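You operate a simulated robot arm through the tools that you are given. There is no shell and no other tool. Be economical: measure what you need, move in short steps, check, and stop when the job is done.

The job below is to be done with a simulated two-armed robot. You get a single attempt, and the scene is never put back.

TASK
Pick up the small black bobbin with one hand, pass it to the other hand and put it on the top of the low stand. Set down upright: small black bobbin.
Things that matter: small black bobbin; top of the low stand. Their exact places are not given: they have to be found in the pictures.

Only the result counts: the job must be done as asked and must still hold three seconds after the hand-in. Knocking over, shifting, dropping, spilling or breaking anything else fails it.

THE ROBOT
Two 7-joint arms with two-finger parallel grippers on one trunk, on a base that drives. Base frame: it is fixed to the floor where the robot stands at the start and does not move with it; the origin is under the middle of the robot, x ahead of it, y to its left, z up. Readings come in cm, degrees, newtons and seconds.
The left shoulder is at the start at [8, 13.1, 94.7], the right one opposite. With the tool pointing down near the work surface each hand reaches from about 40 to 86 cm from the robot's upright axis, wherever it stands, measured 20 degrees to its own side. Places, roughly: small black bobbin (6x6x10 cm) [50, -10, 80]; top of the low stand [50, 150, 70]. Payload 1.57 kg a hand.
Tool frame (each hand has its own): the origin (TCP) lies between the finger pads and is the grasp point; the fingertips stand 3 cm ahead of it; z points along the fingers, y is the line along which they close. Largest opening 11 cm; finger width 2.4, thickness 1.2; the body of the gripper, 4.8 by 11.2 cm, starts 7.8 cm behind the TCP.
Orientation is that of the tool frame in the base frame, as a unit quaternion [x, y, z, w]. With the fingers straight down and closing along the base's y, the tool's x points along the base's -x, its y along +y and its z along -z.

THE INTERFACE
- The arms move only by the tool play_rows. It takes "left_moves", "right_moves" or both (then of equal length, played together; a hand with none holds still); each is a list of rows, each an object of numbers (a shift or turn left out is 0, a gripper value left out holds the last): "x", "y", "z": the shift along the tool's x, y, z in units of 30 mm (1.0 is 30 mm); "ax", "ay", "az": the turn, a rotation vector about the tool's x, y, z in units of 5 degrees (1.0 is 5 degrees); "hand": the gripper command, from -1 (fully open) to 1 (shut), values between in proportion. In form: [{"x": .., "y": .., "z": .., "ax": .., "ay": .., "az": .., "hand": ..}, ...]. A call has 1 to 12 rows; each row shifts and turns the commanded pose from where the row before left it, along the tool's axes as they then stand. A call with a number of a shift or a turn outside -1 to 1 is refused whole. Each row takes 0.2 s and may step no farther than 5 cm and 8.6 degrees from the row before; otherwise, or with a gripper value out of range, the whole call is refused. A pose out of reach is approached as far as the arm can. The call stops where the force on the tool passes 40 N (or 10 N more than at its start, if that is more) or the arm is blocked; 0.2 s more then pass. Each finger travels about 10.8 cm/s and halts on what it meets, pressing with about 29 N; the grip force reading is that of the motor and also rises with nothing between the fingers. The clock runs only during rows and for 0.2 s after the last one: add rows that do not move to give the fingers time. It gives the time, the measured TCP pose, the force on the tool (base axes), the opening and the grip force at its end, in the units of the frame above (readings bear some noise), with the torque about the TCP (base axes, N m) and any sound that the robot's microphone picked up.
- Cameras (640 x 400 px; columns grow to the right, rows downward): "scene" is now at [-5.63, -2, 141.36]; the picture's right is [-0.23, -0.97, 0.00], its down [-0.60, 0.14, -0.79] and it looks along [0.77, -0.18, -0.61] (base axes); focal length 252 px, centre (320, 200). "left" rides on the left gripper at [7, -1.6, -14.1] in its tool frame; the picture's right is [0.23, 0.97, 0.00], its down [-0.86, 0.20, -0.48] and it looks along [-0.47, 0.11, 0.88] (tool axes); focal length 222 px, centre (320, 200). "right" rides on the right gripper at [7, 1.6, -14.1] in its tool frame; the picture's right is [-0.23, 0.97, 0.00], its down [-0.86, -0.20, -0.48] and it looks along [-0.47, -0.11, 0.88] (tool axes); focal length 222 px, centre (320, 200).
- camera(camera): a new picture of that camera. No time passes.
- base_move(legs): drives the robot by 1 to 6 legs, each [ahead, left, turn to the left] in cm, cm and degrees, along the robot's own axes; the way and the turn of a leg run together, so that a leg with both is an arc; at most 150 cm and 180 degrees a leg. The arms and the cameras ride along, it lands a little off, and it stops where it bumps. It gives what a move gives.
- pan_tilt(pan, tilt): turns the head with the scene camera to pan (to the left, within 109 degrees either way) and tilt (down, from -29 to 69), counted from straight ahead of the robot. It gives what a move gives.
- locate(camera, pixels): for up to 12 pixels [column, row] of the newest picture of that camera ("zoom" is the newest enlarged one), the place [x, y, z] in the base frame of the surface seen there, good to about 0.2 cm. No time passes.
- enlarge(camera, box): a new picture of the part [left, top, right, bottom] of that camera's present view, enlarged. No time passes.
- close_job(): hands the job in; it is judged then, once.

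Work in short steps. Measure before you move; look again where a grasp or a placing could have gone wrong, and mend it. You have 80 turns and 78 pictures in all, those below and enlarged ones among them. Open the grippers and draw the arms clear of the work before you hand the job in, unless the task says otherwise; then end with one line.

The tools are called after "Request:" as name(argument=value, ...) on one line, values as JSON. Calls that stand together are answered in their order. play_rows: Moves the arms, as the interface text tells. Its arguments: {"type":"object","properties":{"left_moves":{"type":"array"},"right_moves":{"type":"array"}},"required":[]} The other tools are called the same way: base_move (legs) drives the base; pan_tilt (pan, tilt) turns the head that bears the scene camera; camera (camera) takes a picture; locate (camera, pixels) gives the place of the surface under pixels of a picture; enlarge (camera, box) takes an enlarged picture of a part of a camera's view; close_job () hands the job in.

At the start:

```text
t: 0.0
left_tcp_pos: [63.34, 8.18, 100.66]
left_tool_rot: [0.0, 1.0, 0.0, 0.0]
left_wrist_force: [-0.5, -0.3, 0.4]
left_ft_torque: [-0.01, 0.01, -0.01]
left_finger_gap: 11.0
left_grip_force: 0.0
right_tcp_pos: [60.08, -42.55, 107.61]
right_tool_rot: [0.0, 1.0, 0.001, -0.001]
right_wrist_force: [0.9, -0.3, -0.1]
right_ft_torque: [0.0, 0.01, 0.01]
right_finger_gap: 11.0
right_grip_force: 0.0
robot x, y, heading: [-0.21, 0.01, 0.0]
head pan, tilt: [-13.3, 37.8]
```

scene: 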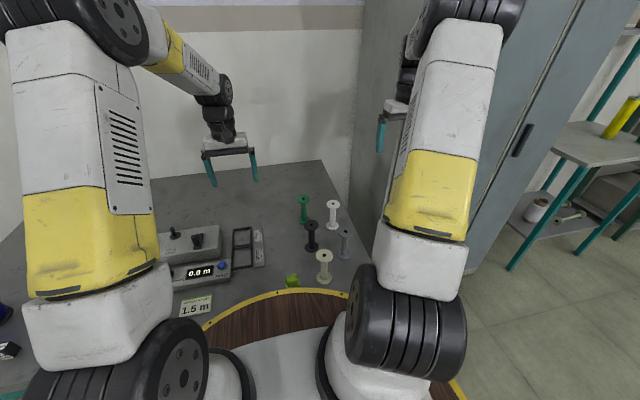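
right: 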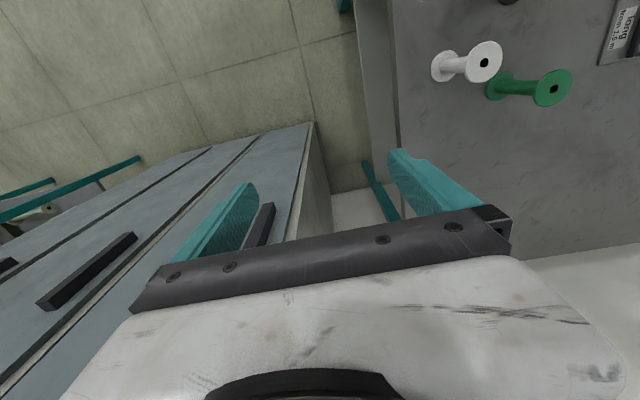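
left: 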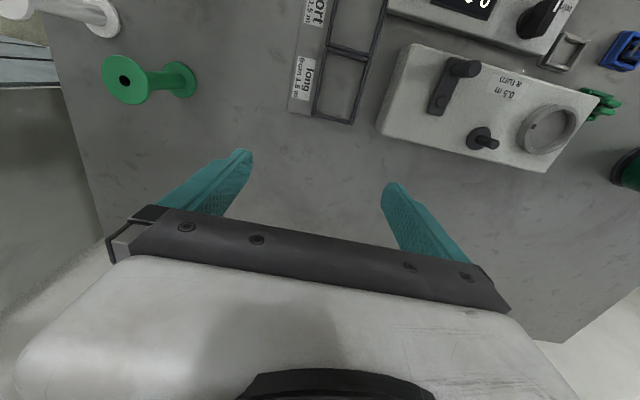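

The black bobbin appears at about (311,236) in the scene picture, among green, white, grey and cream bobbins. I enlarge this area to measure it.

Request:
enlarge(camera="scene", box=[230, 180, 390, 300])

```text
3.33 times, centred on (310, 240) of scene
```

zoom: 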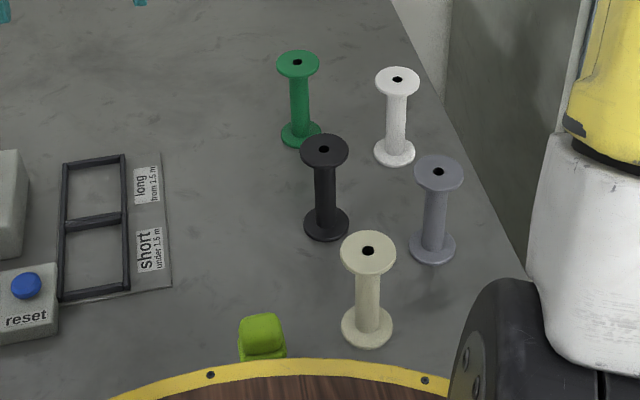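

The black bobbin's top flange is at zoom (324,150), its base at (327,225). I measure all bobbins and the table.

Request:
locate(camera="zoom", pixels=[[312, 150], [337, 150], [324, 139], [324, 163], [326, 195], [327, 236], [260, 200], [298, 72], [397, 88], [438, 182], [368, 262], [262, 330]])

Request:
pan_tilt(pan=75, tilt=35)

Request:
camera(camera="scene")

```text
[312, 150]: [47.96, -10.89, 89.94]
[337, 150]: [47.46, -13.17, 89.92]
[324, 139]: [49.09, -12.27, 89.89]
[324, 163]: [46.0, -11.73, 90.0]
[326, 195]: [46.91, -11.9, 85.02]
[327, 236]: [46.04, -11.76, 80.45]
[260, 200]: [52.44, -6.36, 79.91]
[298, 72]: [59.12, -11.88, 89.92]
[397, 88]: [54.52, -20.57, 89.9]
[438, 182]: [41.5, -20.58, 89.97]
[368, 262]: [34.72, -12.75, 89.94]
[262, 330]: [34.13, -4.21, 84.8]
```

```text
t: 1.6
left_tcp_pos: [63.27, 8.24, 100.66]
left_tool_rot: [0.0, 1.0, 0.0, 0.0]
left_wrist_force: [0.2, 0.3, 0.3]
left_ft_torque: [-0.01, -0.02, 0.01]
left_finger_gap: 11.03
left_grip_force: 0.1
right_tcp_pos: [60.05, -42.39, 107.62]
right_tool_rot: [0.0, 1.0, 0.0, 0.0]
right_wrist_force: [0.6, 0.1, -0.5]
right_ft_torque: [-0.02, -0.02, 0.01]
right_finger_gap: 10.97
right_grip_force: 0.1
robot x, y, heading: [0.39, -0.4, 0.1]
head pan, tilt: [75.0, 35.0]
```

```text
73 pictures are left
```

scene: 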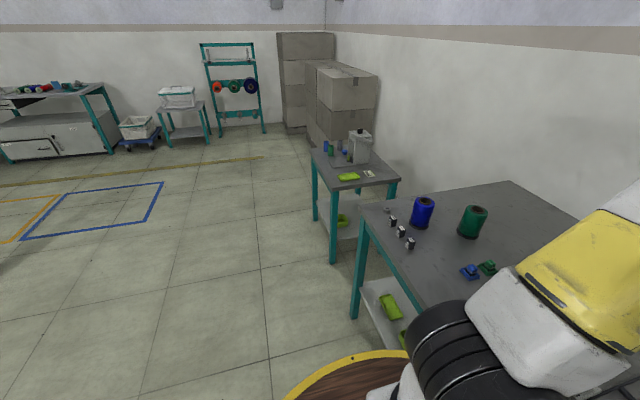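

The low stand seems to be the small table at (350,165). I enlarge it.

Request:
enlarge(camera="scene", box=[290, 120, 420, 202])

Request:
locate(camera="scene", pixels=[[330, 182], [315, 155], [395, 180], [370, 175], [330, 168], [348, 177], [355, 220], [365, 210], [510, 183], [300, 220], [425, 205], [420, 225]])

```text
4.88 times, centred on (355, 161) of scene
```

zoom: 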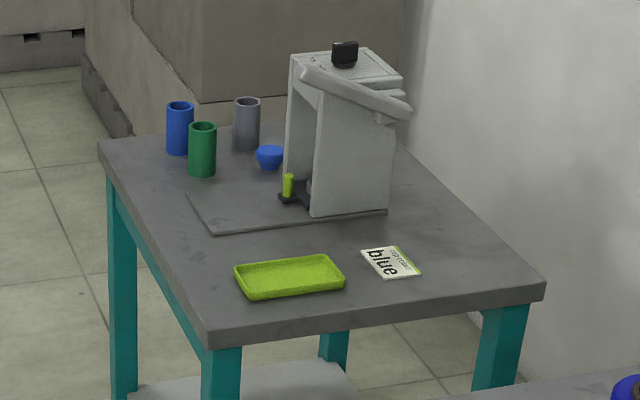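

```text
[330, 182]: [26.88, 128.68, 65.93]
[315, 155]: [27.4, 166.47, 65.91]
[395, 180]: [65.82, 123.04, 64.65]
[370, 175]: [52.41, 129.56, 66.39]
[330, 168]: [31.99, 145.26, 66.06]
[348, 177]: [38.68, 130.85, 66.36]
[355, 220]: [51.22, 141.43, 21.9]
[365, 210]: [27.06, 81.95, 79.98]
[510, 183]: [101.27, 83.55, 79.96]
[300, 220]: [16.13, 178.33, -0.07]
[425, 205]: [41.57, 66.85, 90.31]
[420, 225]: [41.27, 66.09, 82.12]
```

The stand top is at z≈66, and the black bobbin stands at (47.5,-12), 10 cm tall, with its flange rim to be gripped from above. I bring the right hand above it at height and draw the left hand back-left for the later handover.

Request:
play_rows(right_moves=[{"x": 0.38, "y": 0.921}, {"x": 0.38, "y": 0.921}, {"x": 0.38, "y": 0.921}, {"x": 0.38, "y": 0.921}, {"x": 0.38, "y": 0.921}, {"x": 0.38, "y": 0.921}, {"x": 0.38, "y": 0.921}, {"x": 0.38, "y": 0.921}, {"x": 0.38, "y": 0.921}, {"x": 0.38, "y": 0.921}, {"x": 0.38, "y": 0.921}, {}], left_moves=[{"x": 0.55, "y": 0.515, "z": -0.242}, {"x": 0.55, "y": 0.515, "z": -0.242}, {"x": 0.55, "y": 0.515, "z": -0.242}, {"x": 0.55, "y": 0.515, "z": -0.242}, {"x": 0.55, "y": 0.515, "z": -0.242}, {"x": 0.55, "y": 0.515, "z": -0.242}, {"x": 0.55, "y": 0.515, "z": -0.242}, {"x": 0.55, "y": 0.515, "z": -0.242}, {"x": 0.55, "y": 0.515, "z": -0.242}, {"x": 0.55, "y": 0.515, "z": -0.242}, {"x": 0.55, "y": 0.515, "z": -0.242}, {}])

Request:
play_rows(right_moves=[{"az": -1}, {"az": -1}, {"az": -1}, {"az": -1}, {"az": -1}, {"az": -1}, {"az": -1}, {"az": -1}, {"az": -1}, {"az": -1}, {"az": -1}, {"az": -1}], left_moves=[{"az": -1}, {"az": -1}, {"az": -1}, {"az": -1}, {"az": -1}, {"az": -1}, {"az": -1}, {"az": -1}, {"az": -1}, {"az": -1}, {"az": -1}, {"az": -1}])

Request:
play_rows(right_moves=[{"az": -1}, {"az": -1}, {"az": -1}, {"az": -1}, {"az": -1}, {"az": -1}, {}, {}], left_moves=[{"az": -1}, {"az": -1}, {"az": -1}, {"az": -1}, {"az": -1}, {"az": -1}, {}, {}])

Request:
pan_tilt(pan=-8, tilt=40)

Request:
camera(camera="scene")

Request:
camera(camera="right")

```text
t: 4.2
left_tcp_pos: [45.17, 25.44, 108.51]
left_tool_rot: [0.0, 1.0, 0.0, 0.0]
left_wrist_force: [-0.2, -0.4, -0.9]
left_ft_torque: [0.01, -0.04, -0.01]
left_finger_gap: 11.02
left_grip_force: 0.1
right_tcp_pos: [47.26, -11.84, 107.27]
right_tool_rot: [0.0, 1.0, 0.0, 0.0]
right_wrist_force: [-0.6, -0.3, 0.1]
right_ft_torque: [0.0, 0.01, 0.01]
right_finger_gap: 11.01
right_grip_force: 0.1
robot x, y, heading: [0.05, 0.15, -0.0]
head pan, tilt: [75.0, 35.0]
```

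```text
t: 6.8
left_tcp_pos: [45.24, 25.29, 108.67]
left_tool_rot: [-0.502, 0.865, -0.001, 0.001]
left_wrist_force: [-0.1, 0.0, 1.2]
left_ft_torque: [0.0, -0.03, 0.01]
left_finger_gap: 10.98
left_grip_force: 0.1
right_tcp_pos: [47.57, -12.17, 107.49]
right_tool_rot: [-0.5, 0.866, 0.0, 0.0]
right_wrist_force: [0.0, 0.2, -0.3]
right_ft_torque: [-0.03, 0.01, -0.01]
right_finger_gap: 11.01
right_grip_force: 0.1
robot x, y, heading: [-0.09, 0.47, 0.2]
head pan, tilt: [75.0, 35.0]
```

```text
t: 8.6
left_tcp_pos: [45.24, 25.32, 108.71]
left_tool_rot: [-0.707, 0.707, 0.0, 0.0]
left_wrist_force: [-0.7, -0.5, -0.4]
left_ft_torque: [0.02, 0.0, 0.0]
left_finger_gap: 11.0
left_grip_force: 0.0
right_tcp_pos: [47.46, -12.03, 107.51]
right_tool_rot: [0.707, -0.707, 0.0, 0.0]
right_wrist_force: [-0.3, -0.3, -0.9]
right_ft_torque: [0.01, 0.01, -0.02]
right_finger_gap: 11.0
right_grip_force: 0.0
robot x, y, heading: [0.16, 0.09, 0.1]
head pan, tilt: [75.0, 35.0]
```

```text
t: 10.2
left_tcp_pos: [45.19, 25.46, 108.69]
left_tool_rot: [-0.707, 0.707, 0.0, 0.0]
left_wrist_force: [0.2, 0.1, -0.1]
left_ft_torque: [0.04, 0.04, -0.01]
left_finger_gap: 11.04
left_grip_force: 0.0
right_tcp_pos: [47.41, -12.0, 107.65]
right_tool_rot: [0.707, -0.707, 0.0, 0.001]
right_wrist_force: [0.0, -0.3, 0.7]
right_ft_torque: [-0.01, 0.0, 0.0]
right_finger_gap: 11.02
right_grip_force: 0.0
robot x, y, heading: [0.08, -0.05, -0.0]
head pan, tilt: [-8.0, 40.0]
```

```text
71 pictures are left
```

scene: 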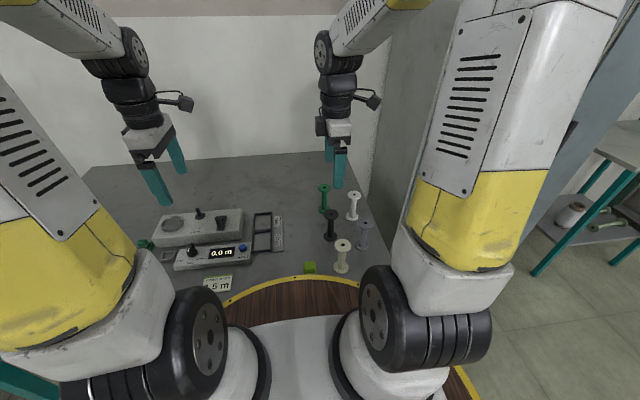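

```text
70 pictures are left
```

right: 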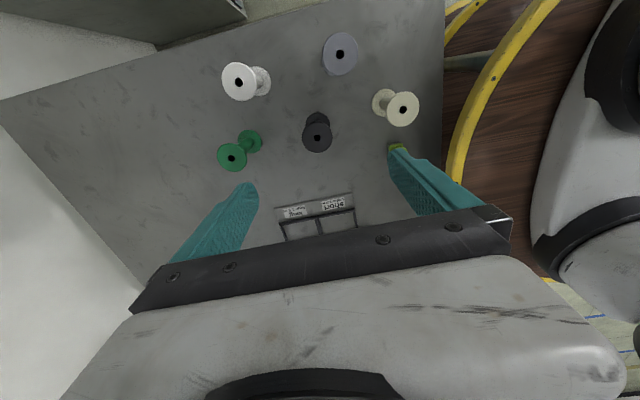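

Both hands took the yaw well. I re-measure the black flange at (317,137) in the right picture, before lowering.

Request:
locate(camera="right", pixels=[[304, 137], [329, 137], [317, 126], [317, 149], [401, 109], [232, 157], [450, 190], [300, 210], [470, 130], [430, 80]])

Request:
play_rows(right_moves=[{"z": 0.9}, {"z": 0.9}, {"z": 0.9}, {"z": 0.6}, {}])

Request:
camera(camera="right")

```text
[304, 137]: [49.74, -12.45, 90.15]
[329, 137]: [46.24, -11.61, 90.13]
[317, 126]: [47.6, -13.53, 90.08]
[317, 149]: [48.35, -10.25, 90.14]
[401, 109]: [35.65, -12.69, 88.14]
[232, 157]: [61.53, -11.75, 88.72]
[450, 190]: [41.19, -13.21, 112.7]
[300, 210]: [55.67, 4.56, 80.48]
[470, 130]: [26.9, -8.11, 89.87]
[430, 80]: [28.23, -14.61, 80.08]
```

```text
t: 11.4
left_tcp_pos: [45.14, 25.31, 108.7]
left_tool_rot: [0.708, -0.707, -0.001, -0.001]
left_wrist_force: [-0.7, -0.2, -1.2]
left_ft_torque: [0.02, 0.01, -0.01]
left_finger_gap: 11.01
left_grip_force: 0.0
right_tcp_pos: [47.47, -12.22, 97.59]
right_tool_rot: [-0.707, 0.707, 0.0, 0.001]
right_wrist_force: [0.3, 0.7, -0.7]
right_ft_torque: [0.01, 0.01, 0.02]
right_finger_gap: 11.04
right_grip_force: 0.1
robot x, y, heading: [-0.05, -0.05, 0.1]
head pan, tilt: [-8.0, 40.0]
```

```text
69 pictures are left
```

right: 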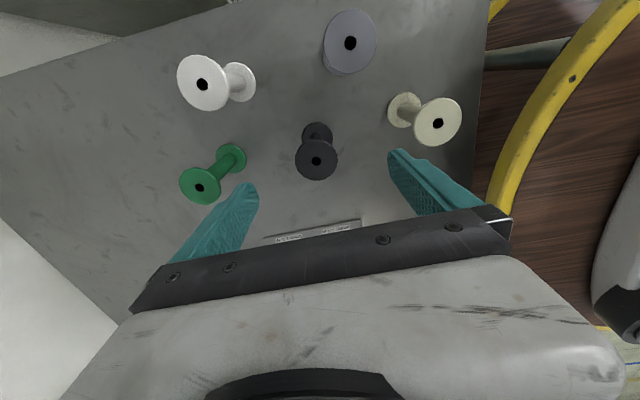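

The fingers straddle the flange at (316,161). I measure its edges again closer up.

Request:
locate(camera="right", pixels=[[298, 161], [335, 161], [316, 144], [316, 178], [316, 170], [316, 152], [222, 185], [415, 125]])

```text
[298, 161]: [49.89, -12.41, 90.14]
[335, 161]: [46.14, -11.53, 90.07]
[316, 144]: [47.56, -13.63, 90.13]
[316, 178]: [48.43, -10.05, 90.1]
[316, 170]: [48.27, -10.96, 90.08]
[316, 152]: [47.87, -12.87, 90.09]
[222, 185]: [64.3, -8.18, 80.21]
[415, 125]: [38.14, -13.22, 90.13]
```

Flange centre is (48.0,-11.9), about 4 cm wide. I shift 0.5 cm in x, lower to z≈89 and close.

Request:
play_rows(right_moves=[{"y": -0.18, "x": -0.05, "z": 0.4}, {"z": 0.8}, {"z": 0.8}, {"z": 0.8}, {}, {}])

Request:
play_rows(right_moves=[{"hand": 1}, {"hand": 1}, {"hand": 1}, {"hand": 1}, {"hand": 1}])

Request:
camera(camera="right")

```text
t: 12.8
left_tcp_pos: [45.27, 25.42, 108.73]
left_tool_rot: [0.707, -0.707, 0.0, 0.0]
left_wrist_force: [0.5, 0.6, 0.2]
left_ft_torque: [-0.01, -0.01, 0.0]
left_finger_gap: 10.99
left_grip_force: 0.1
right_tcp_pos: [48.05, -12.11, 89.13]
right_tool_rot: [0.707, -0.707, 0.0, 0.0]
right_wrist_force: [-0.2, 0.1, -0.5]
right_ft_torque: [-0.01, -0.02, 0.02]
right_finger_gap: 10.99
right_grip_force: 0.1
robot x, y, heading: [0.2, 0.04, -0.1]
head pan, tilt: [-8.0, 40.0]
```

```text
t: 14.0
left_tcp_pos: [45.19, 25.24, 108.76]
left_tool_rot: [0.707, -0.707, 0.0, 0.0]
left_wrist_force: [1.2, 0.2, -0.2]
left_ft_torque: [0.02, -0.04, -0.03]
left_finger_gap: 11.02
left_grip_force: 0.1
right_tcp_pos: [48.02, -12.04, 89.13]
right_tool_rot: [0.707, -0.707, -0.001, 0.0]
right_wrist_force: [0.1, 0.0, 0.4]
right_ft_torque: [-0.03, 0.01, 0.02]
right_finger_gap: 4.25
right_grip_force: 28.9
robot x, y, heading: [-0.14, -0.2, 0.1]
head pan, tilt: [-8.0, 40.0]
```

```text
68 pictures are left
```

right: 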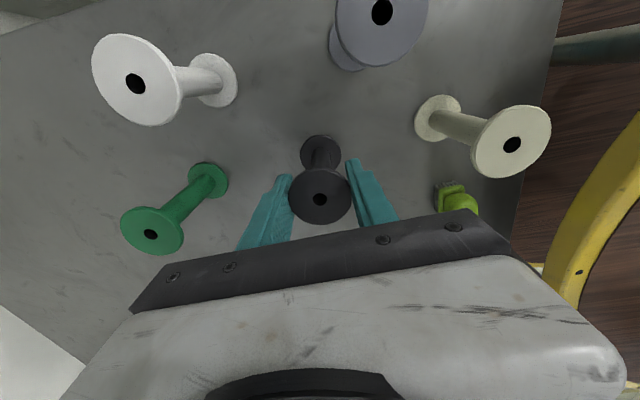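

The right hand holds the flange (gap 4.25, 29 N). I lift it 20 cm, and meanwhile tilt the left hand to point to the right (-y), 30° downward.

Request:
play_rows(right_moves=[{"z": -0.3}, {"z": -0.55}, {"z": -0.55}, {"z": -0.6}, {"z": -0.6}, {"z": -0.6}, {"z": -0.6}, {"z": -0.6}, {"z": -0.6}, {"z": -0.6}, {"z": -0.6}, {"z": -0.5}], left_moves=[{"ay": 1}, {"ay": 1}, {"ay": 1}, {"ay": 1}, {"ay": 1}, {"ay": 1}, {"ay": 1}, {"ay": 1}, {"ay": 1}, {"ay": 1}, {"ay": 1}, {"ay": 1}])

Request:
camera(camera="left")

Request:
camera(camera="scene")

```text
t: 16.6
left_tcp_pos: [45.31, 25.28, 108.72]
left_tool_rot: [-0.611, 0.612, -0.354, -0.354]
left_wrist_force: [-0.7, -0.4, -0.4]
left_ft_torque: [0.03, -0.01, 0.0]
left_finger_gap: 10.98
left_grip_force: 0.1
right_tcp_pos: [48.16, -11.92, 109.36]
right_tool_rot: [-0.707, 0.707, 0.0, 0.0]
right_wrist_force: [-0.2, -1.1, -0.3]
right_ft_torque: [0.02, -0.01, -0.01]
right_finger_gap: 4.24
right_grip_force: 28.7
robot x, y, heading: [0.11, -0.03, 0.1]
head pan, tilt: [-8.0, 40.0]
```

```text
67 pictures are left
```

left: 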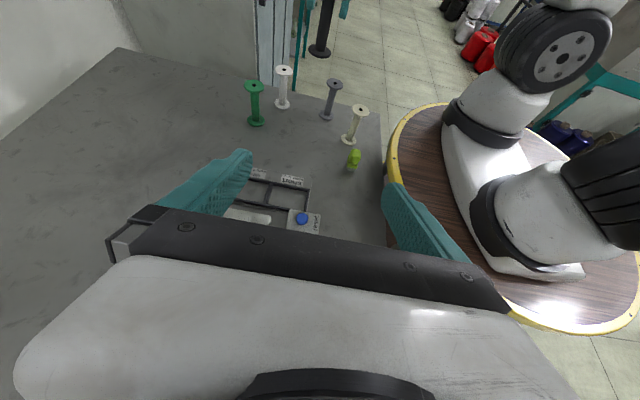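

```text
66 pictures are left
```

scene: 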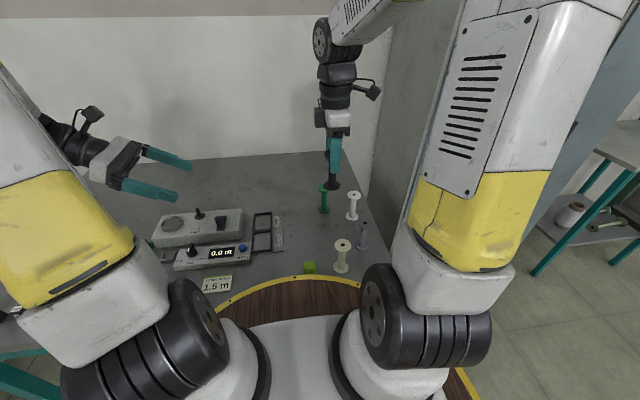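

The bobbin is in the right hand. I flatten the left hand to 20° down, bring it to y≈12 at shaft height, and bring the right hand to y≈-2.

Request:
play_rows(left_moves=[{"ay": 1}, {"ay": 1}, {"z": 0.59, "y": -0.117}, {"z": 0.59, "y": -0.117}, {"z": 0.59, "y": -0.117}, {"z": 0.59, "y": -0.117}, {"z": 0.59, "y": -0.117}, {"z": 0.59, "y": -0.117}, {"z": 0.59, "y": -0.117}, {"z": 0.59, "y": -0.117}, {}, {}], right_moves=[{}, {}, {"x": -0.417}, {"x": -0.417}, {"x": -0.417}, {"x": -0.417}, {"x": -0.417}, {"x": -0.417}, {"x": -0.417}, {"x": -0.417}, {}, {}])

Request:
camera(camera="left")

Request:
camera(camera="scene")

```text
t: 19.2
left_tcp_pos: [47.94, 12.05, 103.8]
left_tool_rot: [0.579, -0.579, 0.406, 0.406]
left_wrist_force: [0.2, -0.2, -0.4]
left_ft_torque: [-0.01, -0.01, 0.0]
left_finger_gap: 10.99
left_grip_force: 0.1
right_tcp_pos: [48.09, -1.95, 109.3]
right_tool_rot: [-0.707, 0.707, 0.001, 0.0]
right_wrist_force: [0.0, -0.4, 0.8]
right_ft_torque: [-0.02, -0.02, -0.03]
right_finger_gap: 4.27
right_grip_force: 28.6
robot x, y, heading: [-0.2, -0.05, 0.0]
head pan, tilt: [-8.0, 40.0]
```

```text
65 pictures are left
```

left: 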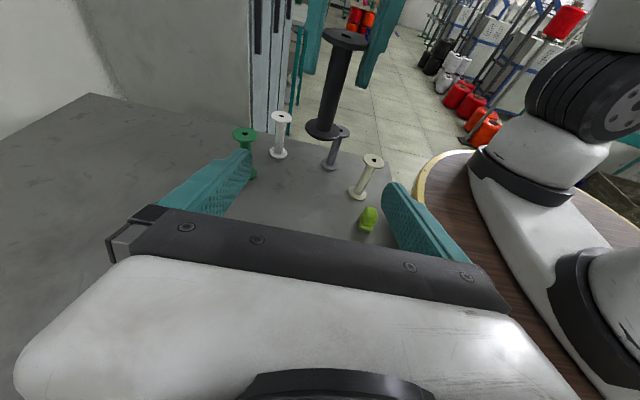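

```text
64 pictures are left
```

scene: 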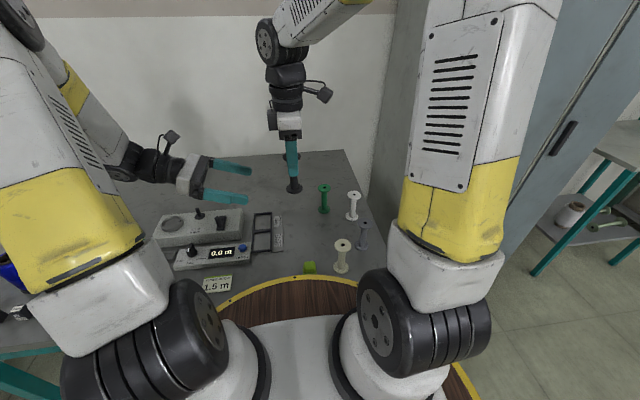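

In the left picture the bobbin runs from (344,38) to (325,130). I measure shaft and flanges before closing in.

Request:
locate(camera="left", pixels=[[324, 136], [310, 130], [336, 135], [335, 85], [330, 112], [344, 40], [325, 126], [315, 40], [372, 50]])

```text
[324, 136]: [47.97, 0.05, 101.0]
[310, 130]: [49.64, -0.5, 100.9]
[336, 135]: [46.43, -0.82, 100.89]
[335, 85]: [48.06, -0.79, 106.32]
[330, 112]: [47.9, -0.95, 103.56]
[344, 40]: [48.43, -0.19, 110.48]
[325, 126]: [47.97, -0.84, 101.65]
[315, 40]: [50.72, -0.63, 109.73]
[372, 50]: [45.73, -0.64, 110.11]
```

The shaft axis is near (48.0,-2) and the shaft is free between z≈101.6 and 106. I advance the left hand level by 14 cm with open fingers, then look.

Request:
play_rows(left_moves=[{"z": 0.364, "x": 0.138}, {"z": 0.364, "x": 0.138}, {"z": 0.364, "x": 0.138}, {"z": 0.364, "x": 0.138}, {"z": 0.364, "x": 0.138}, {"z": 0.364, "x": 0.138}, {"z": 0.364, "x": 0.138}, {"z": 0.364, "x": 0.138}, {"z": 0.364, "x": 0.138}, {"z": 0.364, "x": 0.138}, {"z": 0.364, "x": 0.138}, {"z": 0.364, "x": 0.138}])

Request:
camera(camera="left")

Request:
enlarge(camera="scene", box=[200, 100, 360, 200])

```text
t: 21.8
left_tcp_pos: [47.92, -1.9, 103.99]
left_tool_rot: [-0.579, 0.579, -0.405, -0.406]
left_wrist_force: [-0.1, 0.3, -0.9]
left_ft_torque: [0.0, 0.01, 0.02]
left_finger_gap: 11.01
left_grip_force: 0.0
right_tcp_pos: [48.08, -2.01, 109.3]
right_tool_rot: [0.708, -0.706, 0.0, 0.0]
right_wrist_force: [0.5, 0.1, -0.4]
right_ft_torque: [0.01, 0.0, 0.01]
right_finger_gap: 4.26
right_grip_force: 29.1
robot x, y, heading: [0.0, 0.14, 0.1]
head pan, tilt: [-8.0, 40.0]
```

```text
63 pictures are left
```

left: 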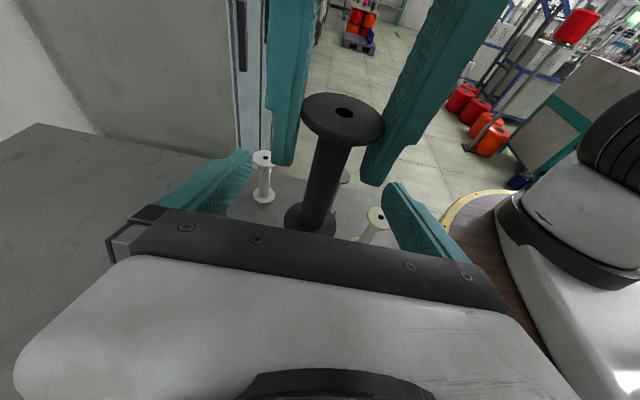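

```text
4.00 times, centred on (280, 150) of scene
```

zoom: 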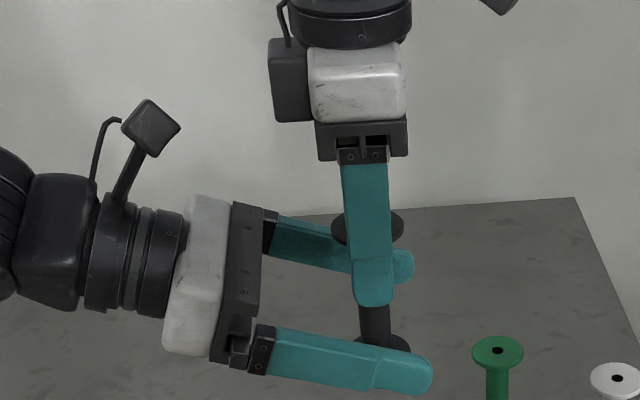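

The left fingers straddle the shaft below the right fingertips. I close the left hand.

Request:
play_rows(left_moves=[{"hand": 1}, {"hand": 1}, {"hand": 1}, {"hand": 1}, {"hand": 1}, {"hand": 1}])

Request:
camera(camera="left")

```text
t: 23.2
left_tcp_pos: [47.89, -1.92, 104.05]
left_tool_rot: [-0.579, 0.579, -0.405, -0.406]
left_wrist_force: [7.1, -2.0, -2.5]
left_ft_torque: [0.04, 0.33, -0.1]
left_finger_gap: 1.88
left_grip_force: 28.9
right_tcp_pos: [48.06, -1.9, 109.43]
right_tool_rot: [0.707, -0.707, 0.0, 0.001]
right_wrist_force: [-7.0, 1.5, 1.2]
right_ft_torque: [0.05, 0.09, 0.08]
right_finger_gap: 4.23
right_grip_force: 29.0
robot x, y, heading: [0.08, 0.2, -0.1]
head pan, tilt: [-8.0, 40.0]
```

```text
61 pictures are left
```

left: 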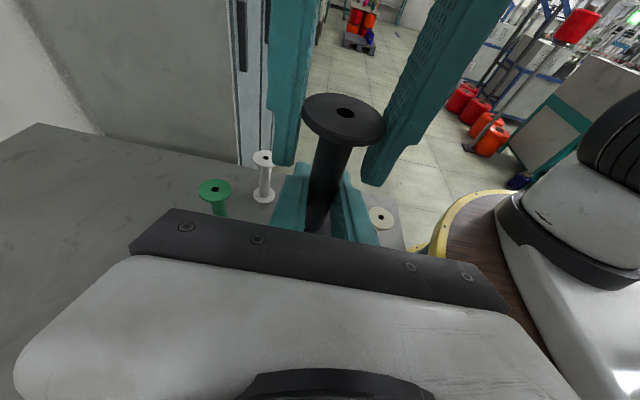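

The left hand grips the shaft (gap 1.88, 29 N). I open the right hand and raise it 14 cm straight up.

Request:
play_rows(right_moves=[{"hand": -1}, {"hand": -1}, {"hand": -1}, {"hand": -1}, {"z": -0.4}, {"z": -0.6}, {"z": -0.6}, {"z": -0.6}, {"z": -0.6}, {"z": -0.6}, {"z": -0.6}, {"z": -0.6}])

Request:
camera(camera="left")

Request:
pan_tilt(pan=30, tilt=60)

Request:
camera(camera="scene")

```text
t: 25.8
left_tcp_pos: [47.99, -1.96, 103.98]
left_tool_rot: [-0.579, 0.579, -0.405, -0.406]
left_wrist_force: [0.0, 0.6, -0.2]
left_ft_torque: [0.03, 0.02, 0.04]
left_finger_gap: 1.89
left_grip_force: 28.9
right_tcp_pos: [48.05, -1.94, 123.27]
right_tool_rot: [-0.707, 0.707, 0.0, 0.0]
right_wrist_force: [-0.2, 0.0, 0.5]
right_ft_torque: [0.03, -0.01, 0.01]
right_finger_gap: 10.99
right_grip_force: 0.1
robot x, y, heading: [-0.15, -0.31, -0.0]
head pan, tilt: [-8.0, 40.0]
```

```text
60 pictures are left
```

left: 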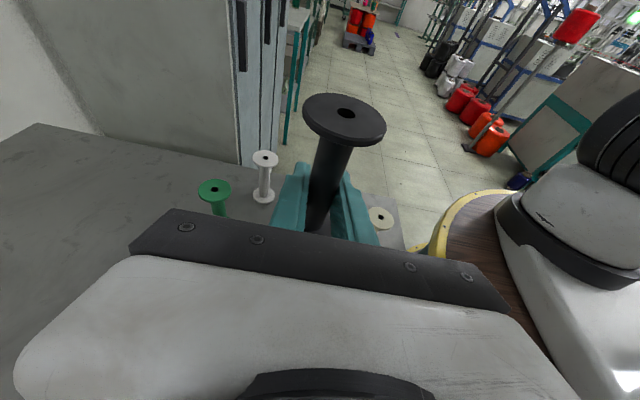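

```text
t: 26.8
left_tcp_pos: [47.87, -2.03, 103.95]
left_tool_rot: [0.58, -0.579, 0.406, 0.405]
left_wrist_force: [-0.5, 0.1, 0.3]
left_ft_torque: [0.01, 0.0, -0.02]
left_finger_gap: 1.86
left_grip_force: 28.5
right_tcp_pos: [47.97, -2.0, 123.17]
right_tool_rot: [0.708, -0.707, 0.001, 0.0]
right_wrist_force: [0.1, 0.2, -0.9]
right_ft_torque: [-0.03, 0.04, -0.01]
right_finger_gap: 10.98
right_grip_force: 0.1
robot x, y, heading: [-0.16, 0.13, 0.1]
head pan, tilt: [30.0, 60.0]
```

```text
59 pictures are left
```

scene: 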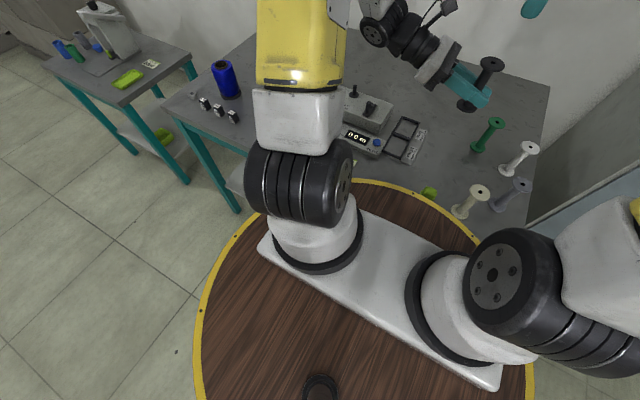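

The left hand holds the bobbin upright alone. I measure the deck rim and the stand before driving, and move the right hand away to the right.

Request:
locate(camera="scene", pixels=[[375, 182], [200, 300], [250, 215], [320, 392], [165, 105], [240, 210], [118, 103], [135, 153], [190, 55], [475, 235], [30, 20], [550, 90]])

Request:
play_rows(right_moves=[{"x": 0.85}, {"x": 0.85}, {"x": 0.85}, {"x": 0.85}, {"x": 0.85}, {"x": 0.85}, {"x": 0.85}, {"x": 0.85}, {"x": 0.85}, {"x": 0.85}, {}])

```text
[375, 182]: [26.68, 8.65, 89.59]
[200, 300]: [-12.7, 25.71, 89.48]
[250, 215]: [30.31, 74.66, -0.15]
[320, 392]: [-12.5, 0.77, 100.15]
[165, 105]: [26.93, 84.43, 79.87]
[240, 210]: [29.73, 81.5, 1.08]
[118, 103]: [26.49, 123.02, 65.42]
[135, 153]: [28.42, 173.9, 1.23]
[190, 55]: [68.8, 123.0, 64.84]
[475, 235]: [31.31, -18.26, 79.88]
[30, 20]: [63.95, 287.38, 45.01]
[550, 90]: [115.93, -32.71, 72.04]
```

```text
t: 29.2
left_tcp_pos: [47.9, -2.02, 103.92]
left_tool_rot: [0.579, -0.579, 0.405, 0.405]
left_wrist_force: [1.2, 0.2, -0.6]
left_ft_torque: [0.03, 0.02, 0.01]
left_finger_gap: 1.87
left_grip_force: 28.8
right_tcp_pos: [48.07, -27.42, 123.24]
right_tool_rot: [-0.707, 0.707, 0.0, 0.001]
right_wrist_force: [-0.7, -0.9, -0.4]
right_ft_torque: [0.01, 0.01, 0.01]
right_finger_gap: 10.99
right_grip_force: 0.1
robot x, y, heading: [0.22, -0.01, 0.1]
head pan, tilt: [30.0, 60.0]
```

The deck rim is at z≈89.5 with radius ≈28 cm, so I want the stand spot well ahead of the robot. I first bring the left hand out to (56,12), then turn it 60° toward forward about the vertical.

Request:
play_rows(left_moves=[{"y": -0.333, "z": -0.548, "x": -0.2}, {"y": -0.333, "z": -0.548, "x": -0.2}, {"y": -0.333, "z": -0.548, "x": -0.2}, {"y": -0.333, "z": -0.548, "x": -0.2}, {"y": -0.333, "z": -0.548, "x": -0.2}, {"y": -0.333, "z": -0.548, "x": -0.2}, {"y": -0.333, "z": -0.548, "x": -0.2}, {"y": -0.333, "z": -0.548, "x": -0.2}])

Request:
play_rows(left_moves=[{"ax": 0.94, "az": -0.342}, {"ax": 0.94, "az": -0.342}, {"ax": 0.94, "az": -0.342}, {"ax": 0.94, "az": -0.342}, {"ax": 0.94, "az": -0.342}, {"ax": 0.94, "az": -0.342}, {"ax": 0.94, "az": -0.342}, {"ax": 0.94, "az": -0.342}, {"ax": 0.94, "az": -0.342}, {"ax": 0.94, "az": -0.342}, {"ax": 0.94, "az": -0.342}, {"ax": 0.94, "az": -0.342}])

Request:
camera(camera="left")

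Request:
camera(camera="scene")

```text
t: 31.0
left_tcp_pos: [56.07, 11.81, 103.94]
left_tool_rot: [0.58, -0.579, 0.405, 0.405]
left_wrist_force: [-0.1, -0.3, -0.2]
left_ft_torque: [0.02, 0.01, 0.02]
left_finger_gap: 1.85
left_grip_force: 28.4
right_tcp_pos: [48.09, -27.42, 123.24]
right_tool_rot: [-0.707, 0.708, -0.001, 0.0]
right_wrist_force: [0.1, 0.5, 0.9]
right_ft_torque: [0.03, -0.01, 0.0]
right_finger_gap: 10.99
right_grip_force: 0.1
robot x, y, heading: [0.05, -0.42, 0.1]
head pan, tilt: [30.0, 60.0]
```

```text
t: 33.6
left_tcp_pos: [55.93, 12.13, 103.89]
left_tool_rot: [0.791, -0.211, 0.554, 0.148]
left_wrist_force: [0.9, 0.6, 0.4]
left_ft_torque: [-0.01, -0.02, 0.04]
left_finger_gap: 1.83
left_grip_force: 29.4
right_tcp_pos: [48.1, -27.35, 123.17]
right_tool_rot: [0.707, -0.707, 0.0, 0.0]
right_wrist_force: [-0.8, 0.0, -0.5]
right_ft_torque: [0.01, 0.01, 0.0]
right_finger_gap: 10.98
right_grip_force: 0.1
robot x, y, heading: [-0.21, 0.17, 0.2]
head pan, tilt: [30.0, 60.0]
```

```text
58 pictures are left
```

left: 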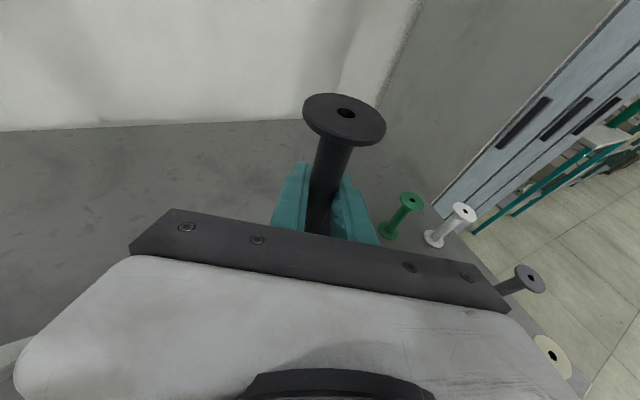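

```text
57 pictures are left
```

scene: 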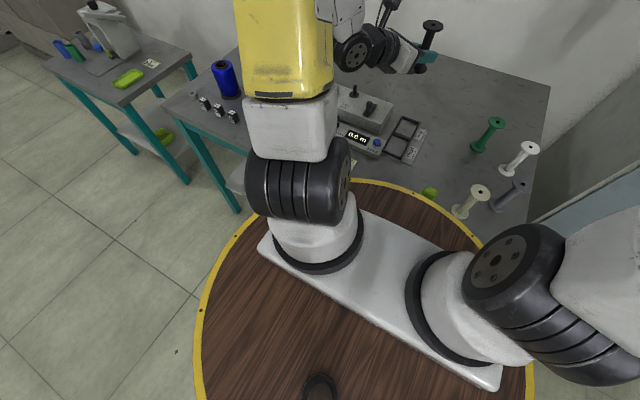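

The bobbin is held firmly and upright. Before driving back and left I check what is behind on the left.

Request:
pan_tilt(pan=109, tilt=40)

Request:
camera(camera="scene")

```text
t: 35.2
left_tcp_pos: [56.01, 12.1, 103.94]
left_tool_rot: [0.791, -0.212, 0.554, 0.149]
left_wrist_force: [0.0, -0.2, -0.1]
left_ft_torque: [-0.02, 0.02, -0.02]
left_finger_gap: 1.86
left_grip_force: 29.0
right_tcp_pos: [48.15, -27.38, 123.19]
right_tool_rot: [0.707, -0.707, 0.0, 0.0]
right_wrist_force: [0.5, -0.4, -0.6]
right_ft_torque: [0.0, 0.0, -0.01]
right_finger_gap: 10.99
right_grip_force: 0.0
robot x, y, heading: [-0.18, 0.04, -0.0]
head pan, tilt: [108.9, 40.0]
```

```text
56 pictures are left
```

scene: 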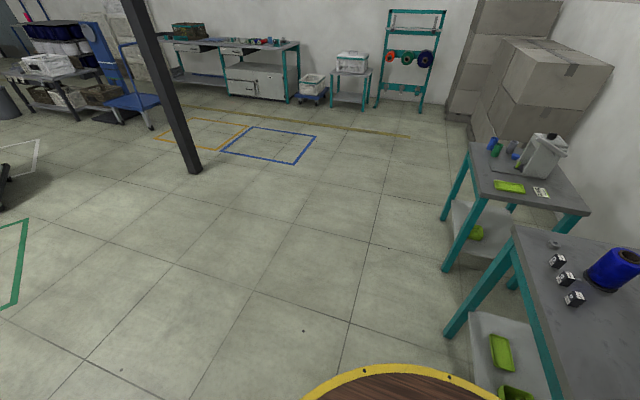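

The floor is clear behind and left. I drive back 33 cm and then left 118 cm, and look at the stand.

Request:
base_move(legs=[[-33, 0, 0], [0, 116, 0]])

Request:
pan_tilt(pan=10, tilt=45)

Request:
camera(camera="scene")

Request:
camera(camera="left")

```text
t: 42.9
left_tcp_pos: [21.1, 131.01, 103.94]
left_tool_rot: [0.794, -0.203, 0.555, 0.142]
left_wrist_force: [-0.3, -0.3, 0.7]
left_ft_torque: [0.01, -0.03, -0.01]
left_finger_gap: 1.87
left_grip_force: 29.0
right_tcp_pos: [14.12, 91.46, 123.18]
right_tool_rot: [0.716, -0.698, 0.0, 0.0]
right_wrist_force: [0.3, -0.2, 0.0]
right_ft_torque: [0.01, -0.04, 0.01]
right_finger_gap: 11.0
right_grip_force: 0.0
robot x, y, heading: [-34.76, 117.53, 1.5]
head pan, tilt: [108.9, 40.0]
```

```text
t: 44.7
left_tcp_pos: [21.2, 131.05, 103.97]
left_tool_rot: [0.793, -0.203, 0.556, 0.143]
left_wrist_force: [0.9, 0.2, 0.4]
left_ft_torque: [0.02, 0.02, -0.02]
left_finger_gap: 1.83
left_grip_force: 29.1
right_tcp_pos: [14.16, 91.55, 123.12]
right_tool_rot: [0.715, -0.699, 0.0, 0.0]
right_wrist_force: [-0.4, -0.4, -0.2]
right_ft_torque: [0.02, -0.03, 0.0]
right_finger_gap: 11.0
right_grip_force: 0.0
robot x, y, heading: [-34.6, 117.84, 1.5]
head pan, tilt: [10.0, 45.0]
```

```text
55 pictures are left
```

scene: 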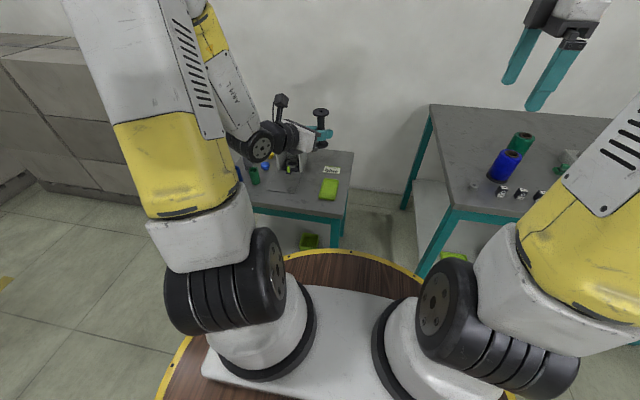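

```text
54 pictures are left
```

left: 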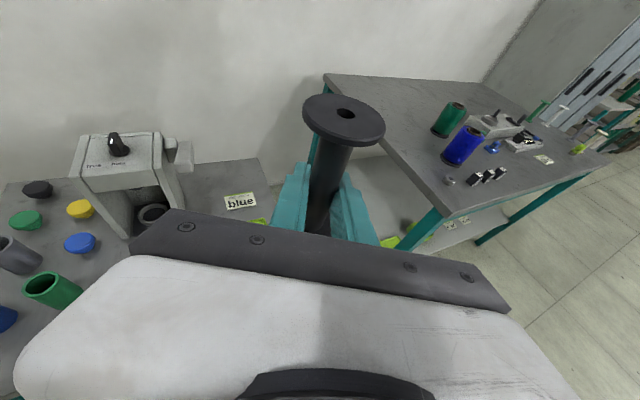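

The stand is visible at (300,180) in the scene. I enlarge it to find a free spot on its top.

Request:
enlarge(camera="scene", box=[225, 125, 385, 225])

Request:
locate(camera="zoom", pixels=[[250, 310], [320, 280], [350, 310], [480, 340], [380, 250], [385, 295], [455, 300], [425, 210], [490, 250], [230, 260], [280, 250], [430, 160]])

```text
4.00 times, centred on (305, 175) of scene
```

zoom: 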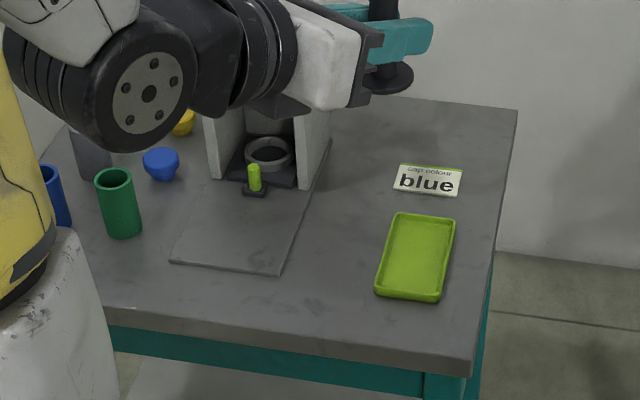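

```text
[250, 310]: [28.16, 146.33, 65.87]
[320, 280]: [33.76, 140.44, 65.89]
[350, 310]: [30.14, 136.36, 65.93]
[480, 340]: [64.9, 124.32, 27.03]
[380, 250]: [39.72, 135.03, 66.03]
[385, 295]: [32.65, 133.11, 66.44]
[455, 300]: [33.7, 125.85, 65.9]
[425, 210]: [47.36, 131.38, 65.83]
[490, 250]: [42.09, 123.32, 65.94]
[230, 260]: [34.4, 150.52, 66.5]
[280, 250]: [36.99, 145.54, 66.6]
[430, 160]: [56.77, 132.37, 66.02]
```

A free spot lies at about (31,138.5) between tray and machine plate, stand top z=65.9. I move the bobbin above it, then lower to z≈76.

Request:
play_rows(left_moves=[{"z": 0.266, "x": 0.097, "y": -0.626}, {"z": 0.266, "x": 0.097, "y": -0.626}, {"z": 0.266, "x": 0.097, "y": -0.626}, {"z": 0.266, "x": 0.097, "y": -0.626}, {"z": 0.266, "x": 0.097, "y": -0.626}, {"z": 0.266, "x": 0.097, "y": -0.626}, {}])

Request:
play_rows(left_moves=[{"z": 0.29, "x": -0.797}, {"z": 0.29, "x": -0.797}, {"z": 0.29, "x": -0.797}, {"z": 0.29, "x": -0.797}, {"z": 0.29, "x": -0.797}, {"z": 0.29, "x": -0.797}, {"z": 0.29, "x": -0.797}, {"z": 0.29, "x": -0.797}, {"z": 0.29, "x": -0.797}, {}])

Request:
camera(camera="left")

Request:
camera(camera="scene")

```text
t: 46.3
left_tcp_pos: [31.14, 138.59, 104.0]
left_tool_rot: [0.793, -0.204, 0.556, 0.143]
left_wrist_force: [0.5, 0.2, -0.1]
left_ft_torque: [0.01, 0.0, -0.02]
left_finger_gap: 1.86
left_grip_force: 29.8
right_tcp_pos: [14.01, 91.4, 123.19]
right_tool_rot: [0.715, -0.699, 0.0, 0.0]
right_wrist_force: [0.7, 0.3, 0.5]
right_ft_torque: [0.0, 0.0, -0.02]
right_finger_gap: 10.98
right_grip_force: 0.0
robot x, y, heading: [-34.95, 117.64, 1.4]
head pan, tilt: [10.0, 45.0]
```

```text
t: 48.5
left_tcp_pos: [31.04, 138.53, 80.93]
left_tool_rot: [0.793, -0.204, 0.556, 0.142]
left_wrist_force: [0.0, -0.2, -0.4]
left_ft_torque: [0.01, -0.02, 0.02]
left_finger_gap: 1.86
left_grip_force: 28.8
right_tcp_pos: [14.12, 91.4, 123.14]
right_tool_rot: [0.715, -0.699, 0.001, -0.001]
right_wrist_force: [-0.2, 0.6, 1.3]
right_ft_torque: [0.03, 0.0, -0.03]
right_finger_gap: 11.01
right_grip_force: 0.1
robot x, y, heading: [-34.84, 117.86, 1.3]
head pan, tilt: [10.0, 45.0]
```

```text
52 pictures are left
```

left: 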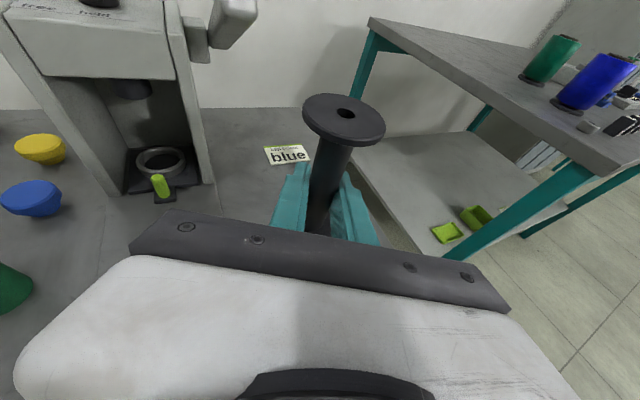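

```text
51 pictures are left
```

scene: 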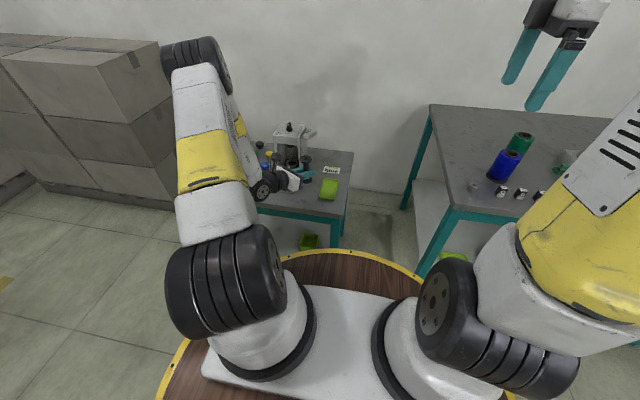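

The bobbin is above the spot at TCP z≈80.9. I enlarge to check wrist clearance from the cups and the stand edge.

Request:
enlarge(camera="scene", box=[225, 115, 385, 215])

Request:
locate(camera="zoom", pixels=[[345, 228], [325, 250], [140, 285], [200, 300], [270, 290], [410, 250], [345, 170]])

```text
4.00 times, centred on (305, 165) of scene
```

zoom: 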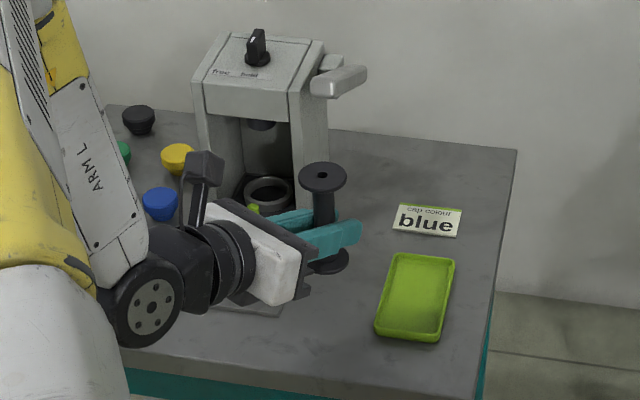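

```text
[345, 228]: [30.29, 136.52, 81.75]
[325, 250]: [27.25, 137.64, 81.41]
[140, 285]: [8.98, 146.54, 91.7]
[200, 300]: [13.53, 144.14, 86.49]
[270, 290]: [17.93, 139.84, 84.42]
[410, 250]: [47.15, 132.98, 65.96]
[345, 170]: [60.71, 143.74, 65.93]
```

Clearances look fine: the wrist is off the stand edge and above it. I lower 10.4 cm to about 0.8 cm above contact.

Request:
play_rows(left_moves=[{"z": 0.197, "x": -0.543}, {"z": 0.197, "x": -0.543}, {"z": 0.197, "x": -0.543}, {"z": 0.197, "x": -0.543}, {"z": 0.197, "x": -0.543}, {"z": 0.197, "x": -0.543}, {}, {}])

Request:
enlarge(camera="scene", box=[245, 145, 365, 220])

```text
t: 50.3
left_tcp_pos: [30.97, 138.48, 70.64]
left_tool_rot: [0.794, -0.203, 0.556, 0.142]
left_wrist_force: [-0.7, 0.3, -0.3]
left_ft_torque: [0.0, 0.0, 0.0]
left_finger_gap: 1.84
left_grip_force: 28.9
right_tcp_pos: [14.09, 91.41, 123.24]
right_tool_rot: [0.715, -0.699, 0.001, 0.0]
right_wrist_force: [0.0, 0.0, 0.1]
right_ft_torque: [0.0, 0.01, -0.02]
right_finger_gap: 11.01
right_grip_force: 0.1
robot x, y, heading: [-34.4, 117.99, 1.1]
head pan, tilt: [10.0, 45.0]
```

```text
5.33 times, centred on (305, 182) of scene
```

zoom: 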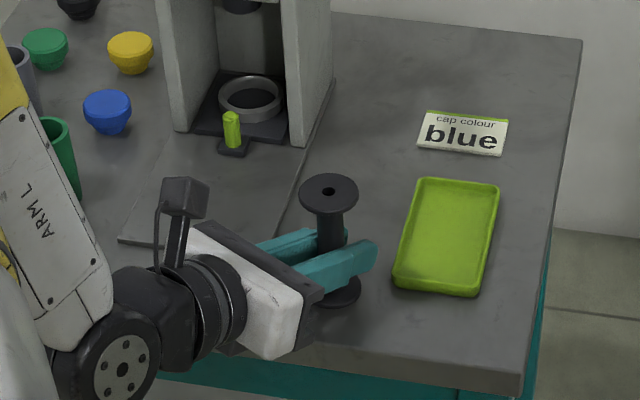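

It stands about 0.9 cm above the top, upright. I lower in small steps while watching the force.

Request:
play_rows(left_moves=[{"z": 0.017, "x": -0.047}, {"z": 0.017, "x": -0.047}, {"z": 0.017, "x": -0.047}, {"z": 0.017, "x": -0.047}, {"z": 0.017, "x": -0.047}, {}])

Request:
play_rows(left_moves=[{"z": 0.011, "x": -0.031}, {}])

```text
t: 51.7
left_tcp_pos: [30.99, 138.4, 69.95]
left_tool_rot: [0.793, -0.203, 0.556, 0.143]
left_wrist_force: [-0.1, -0.9, 0.0]
left_ft_torque: [0.03, 0.06, 0.04]
left_finger_gap: 1.85
left_grip_force: 29.0
right_tcp_pos: [14.06, 91.48, 123.15]
right_tool_rot: [0.715, -0.699, 0.0, 0.0]
right_wrist_force: [-0.5, -0.1, -0.1]
right_ft_torque: [-0.03, 0.05, -0.03]
right_finger_gap: 10.99
right_grip_force: 0.0
robot x, y, heading: [-34.57, 117.74, 1.3]
head pan, tilt: [10.0, 45.0]
```

```text
t: 52.3
left_tcp_pos: [30.97, 138.5, 69.81]
left_tool_rot: [0.794, -0.203, 0.555, 0.142]
left_wrist_force: [-0.1, 0.8, 0.0]
left_ft_torque: [0.01, 0.02, -0.01]
left_finger_gap: 1.83
left_grip_force: 29.0
right_tcp_pos: [14.03, 91.5, 123.22]
right_tool_rot: [0.715, -0.699, 0.0, 0.0]
right_wrist_force: [0.5, 0.3, -0.2]
right_ft_torque: [-0.03, -0.03, -0.02]
right_finger_gap: 11.0
right_grip_force: 0.0
robot x, y, heading: [-34.41, 117.63, 1.4]
head pan, tilt: [10.0, 45.0]
```

No contact yet; I continue in 1 mm steps.

Request:
play_rows(left_moves=[{"z": 0.011, "x": -0.031}, {}])

Request:
play_rows(left_moves=[{"z": 0.011, "x": -0.031}, {}])

```text
t: 52.9
left_tcp_pos: [30.99, 138.46, 69.76]
left_tool_rot: [0.793, -0.203, 0.557, 0.142]
left_wrist_force: [-1.5, 0.0, 8.1]
left_ft_torque: [0.03, 0.04, -0.02]
left_finger_gap: 1.86
left_grip_force: 28.5
right_tcp_pos: [14.0, 91.46, 123.19]
right_tool_rot: [0.715, -0.699, 0.0, -0.001]
right_wrist_force: [0.6, 0.3, -0.2]
right_ft_torque: [0.0, 0.01, -0.04]
right_finger_gap: 11.0
right_grip_force: 0.1
robot x, y, heading: [-34.24, 117.59, 1.3]
head pan, tilt: [10.0, 45.0]
```

```text
t: 53.5
left_tcp_pos: [31.04, 138.41, 69.65]
left_tool_rot: [0.792, -0.203, 0.558, 0.142]
left_wrist_force: [-4.6, -1.5, 24.0]
left_ft_torque: [0.06, 0.21, 0.01]
left_finger_gap: 1.84
left_grip_force: 28.8
right_tcp_pos: [13.99, 91.46, 123.21]
right_tool_rot: [0.715, -0.699, 0.0, 0.0]
right_wrist_force: [0.8, -0.1, 0.1]
right_ft_torque: [0.05, -0.01, 0.06]
right_finger_gap: 10.98
right_grip_force: 0.1
robot x, y, heading: [-35.08, 117.44, 1.4]
head pan, tilt: [10.0, 45.0]
```

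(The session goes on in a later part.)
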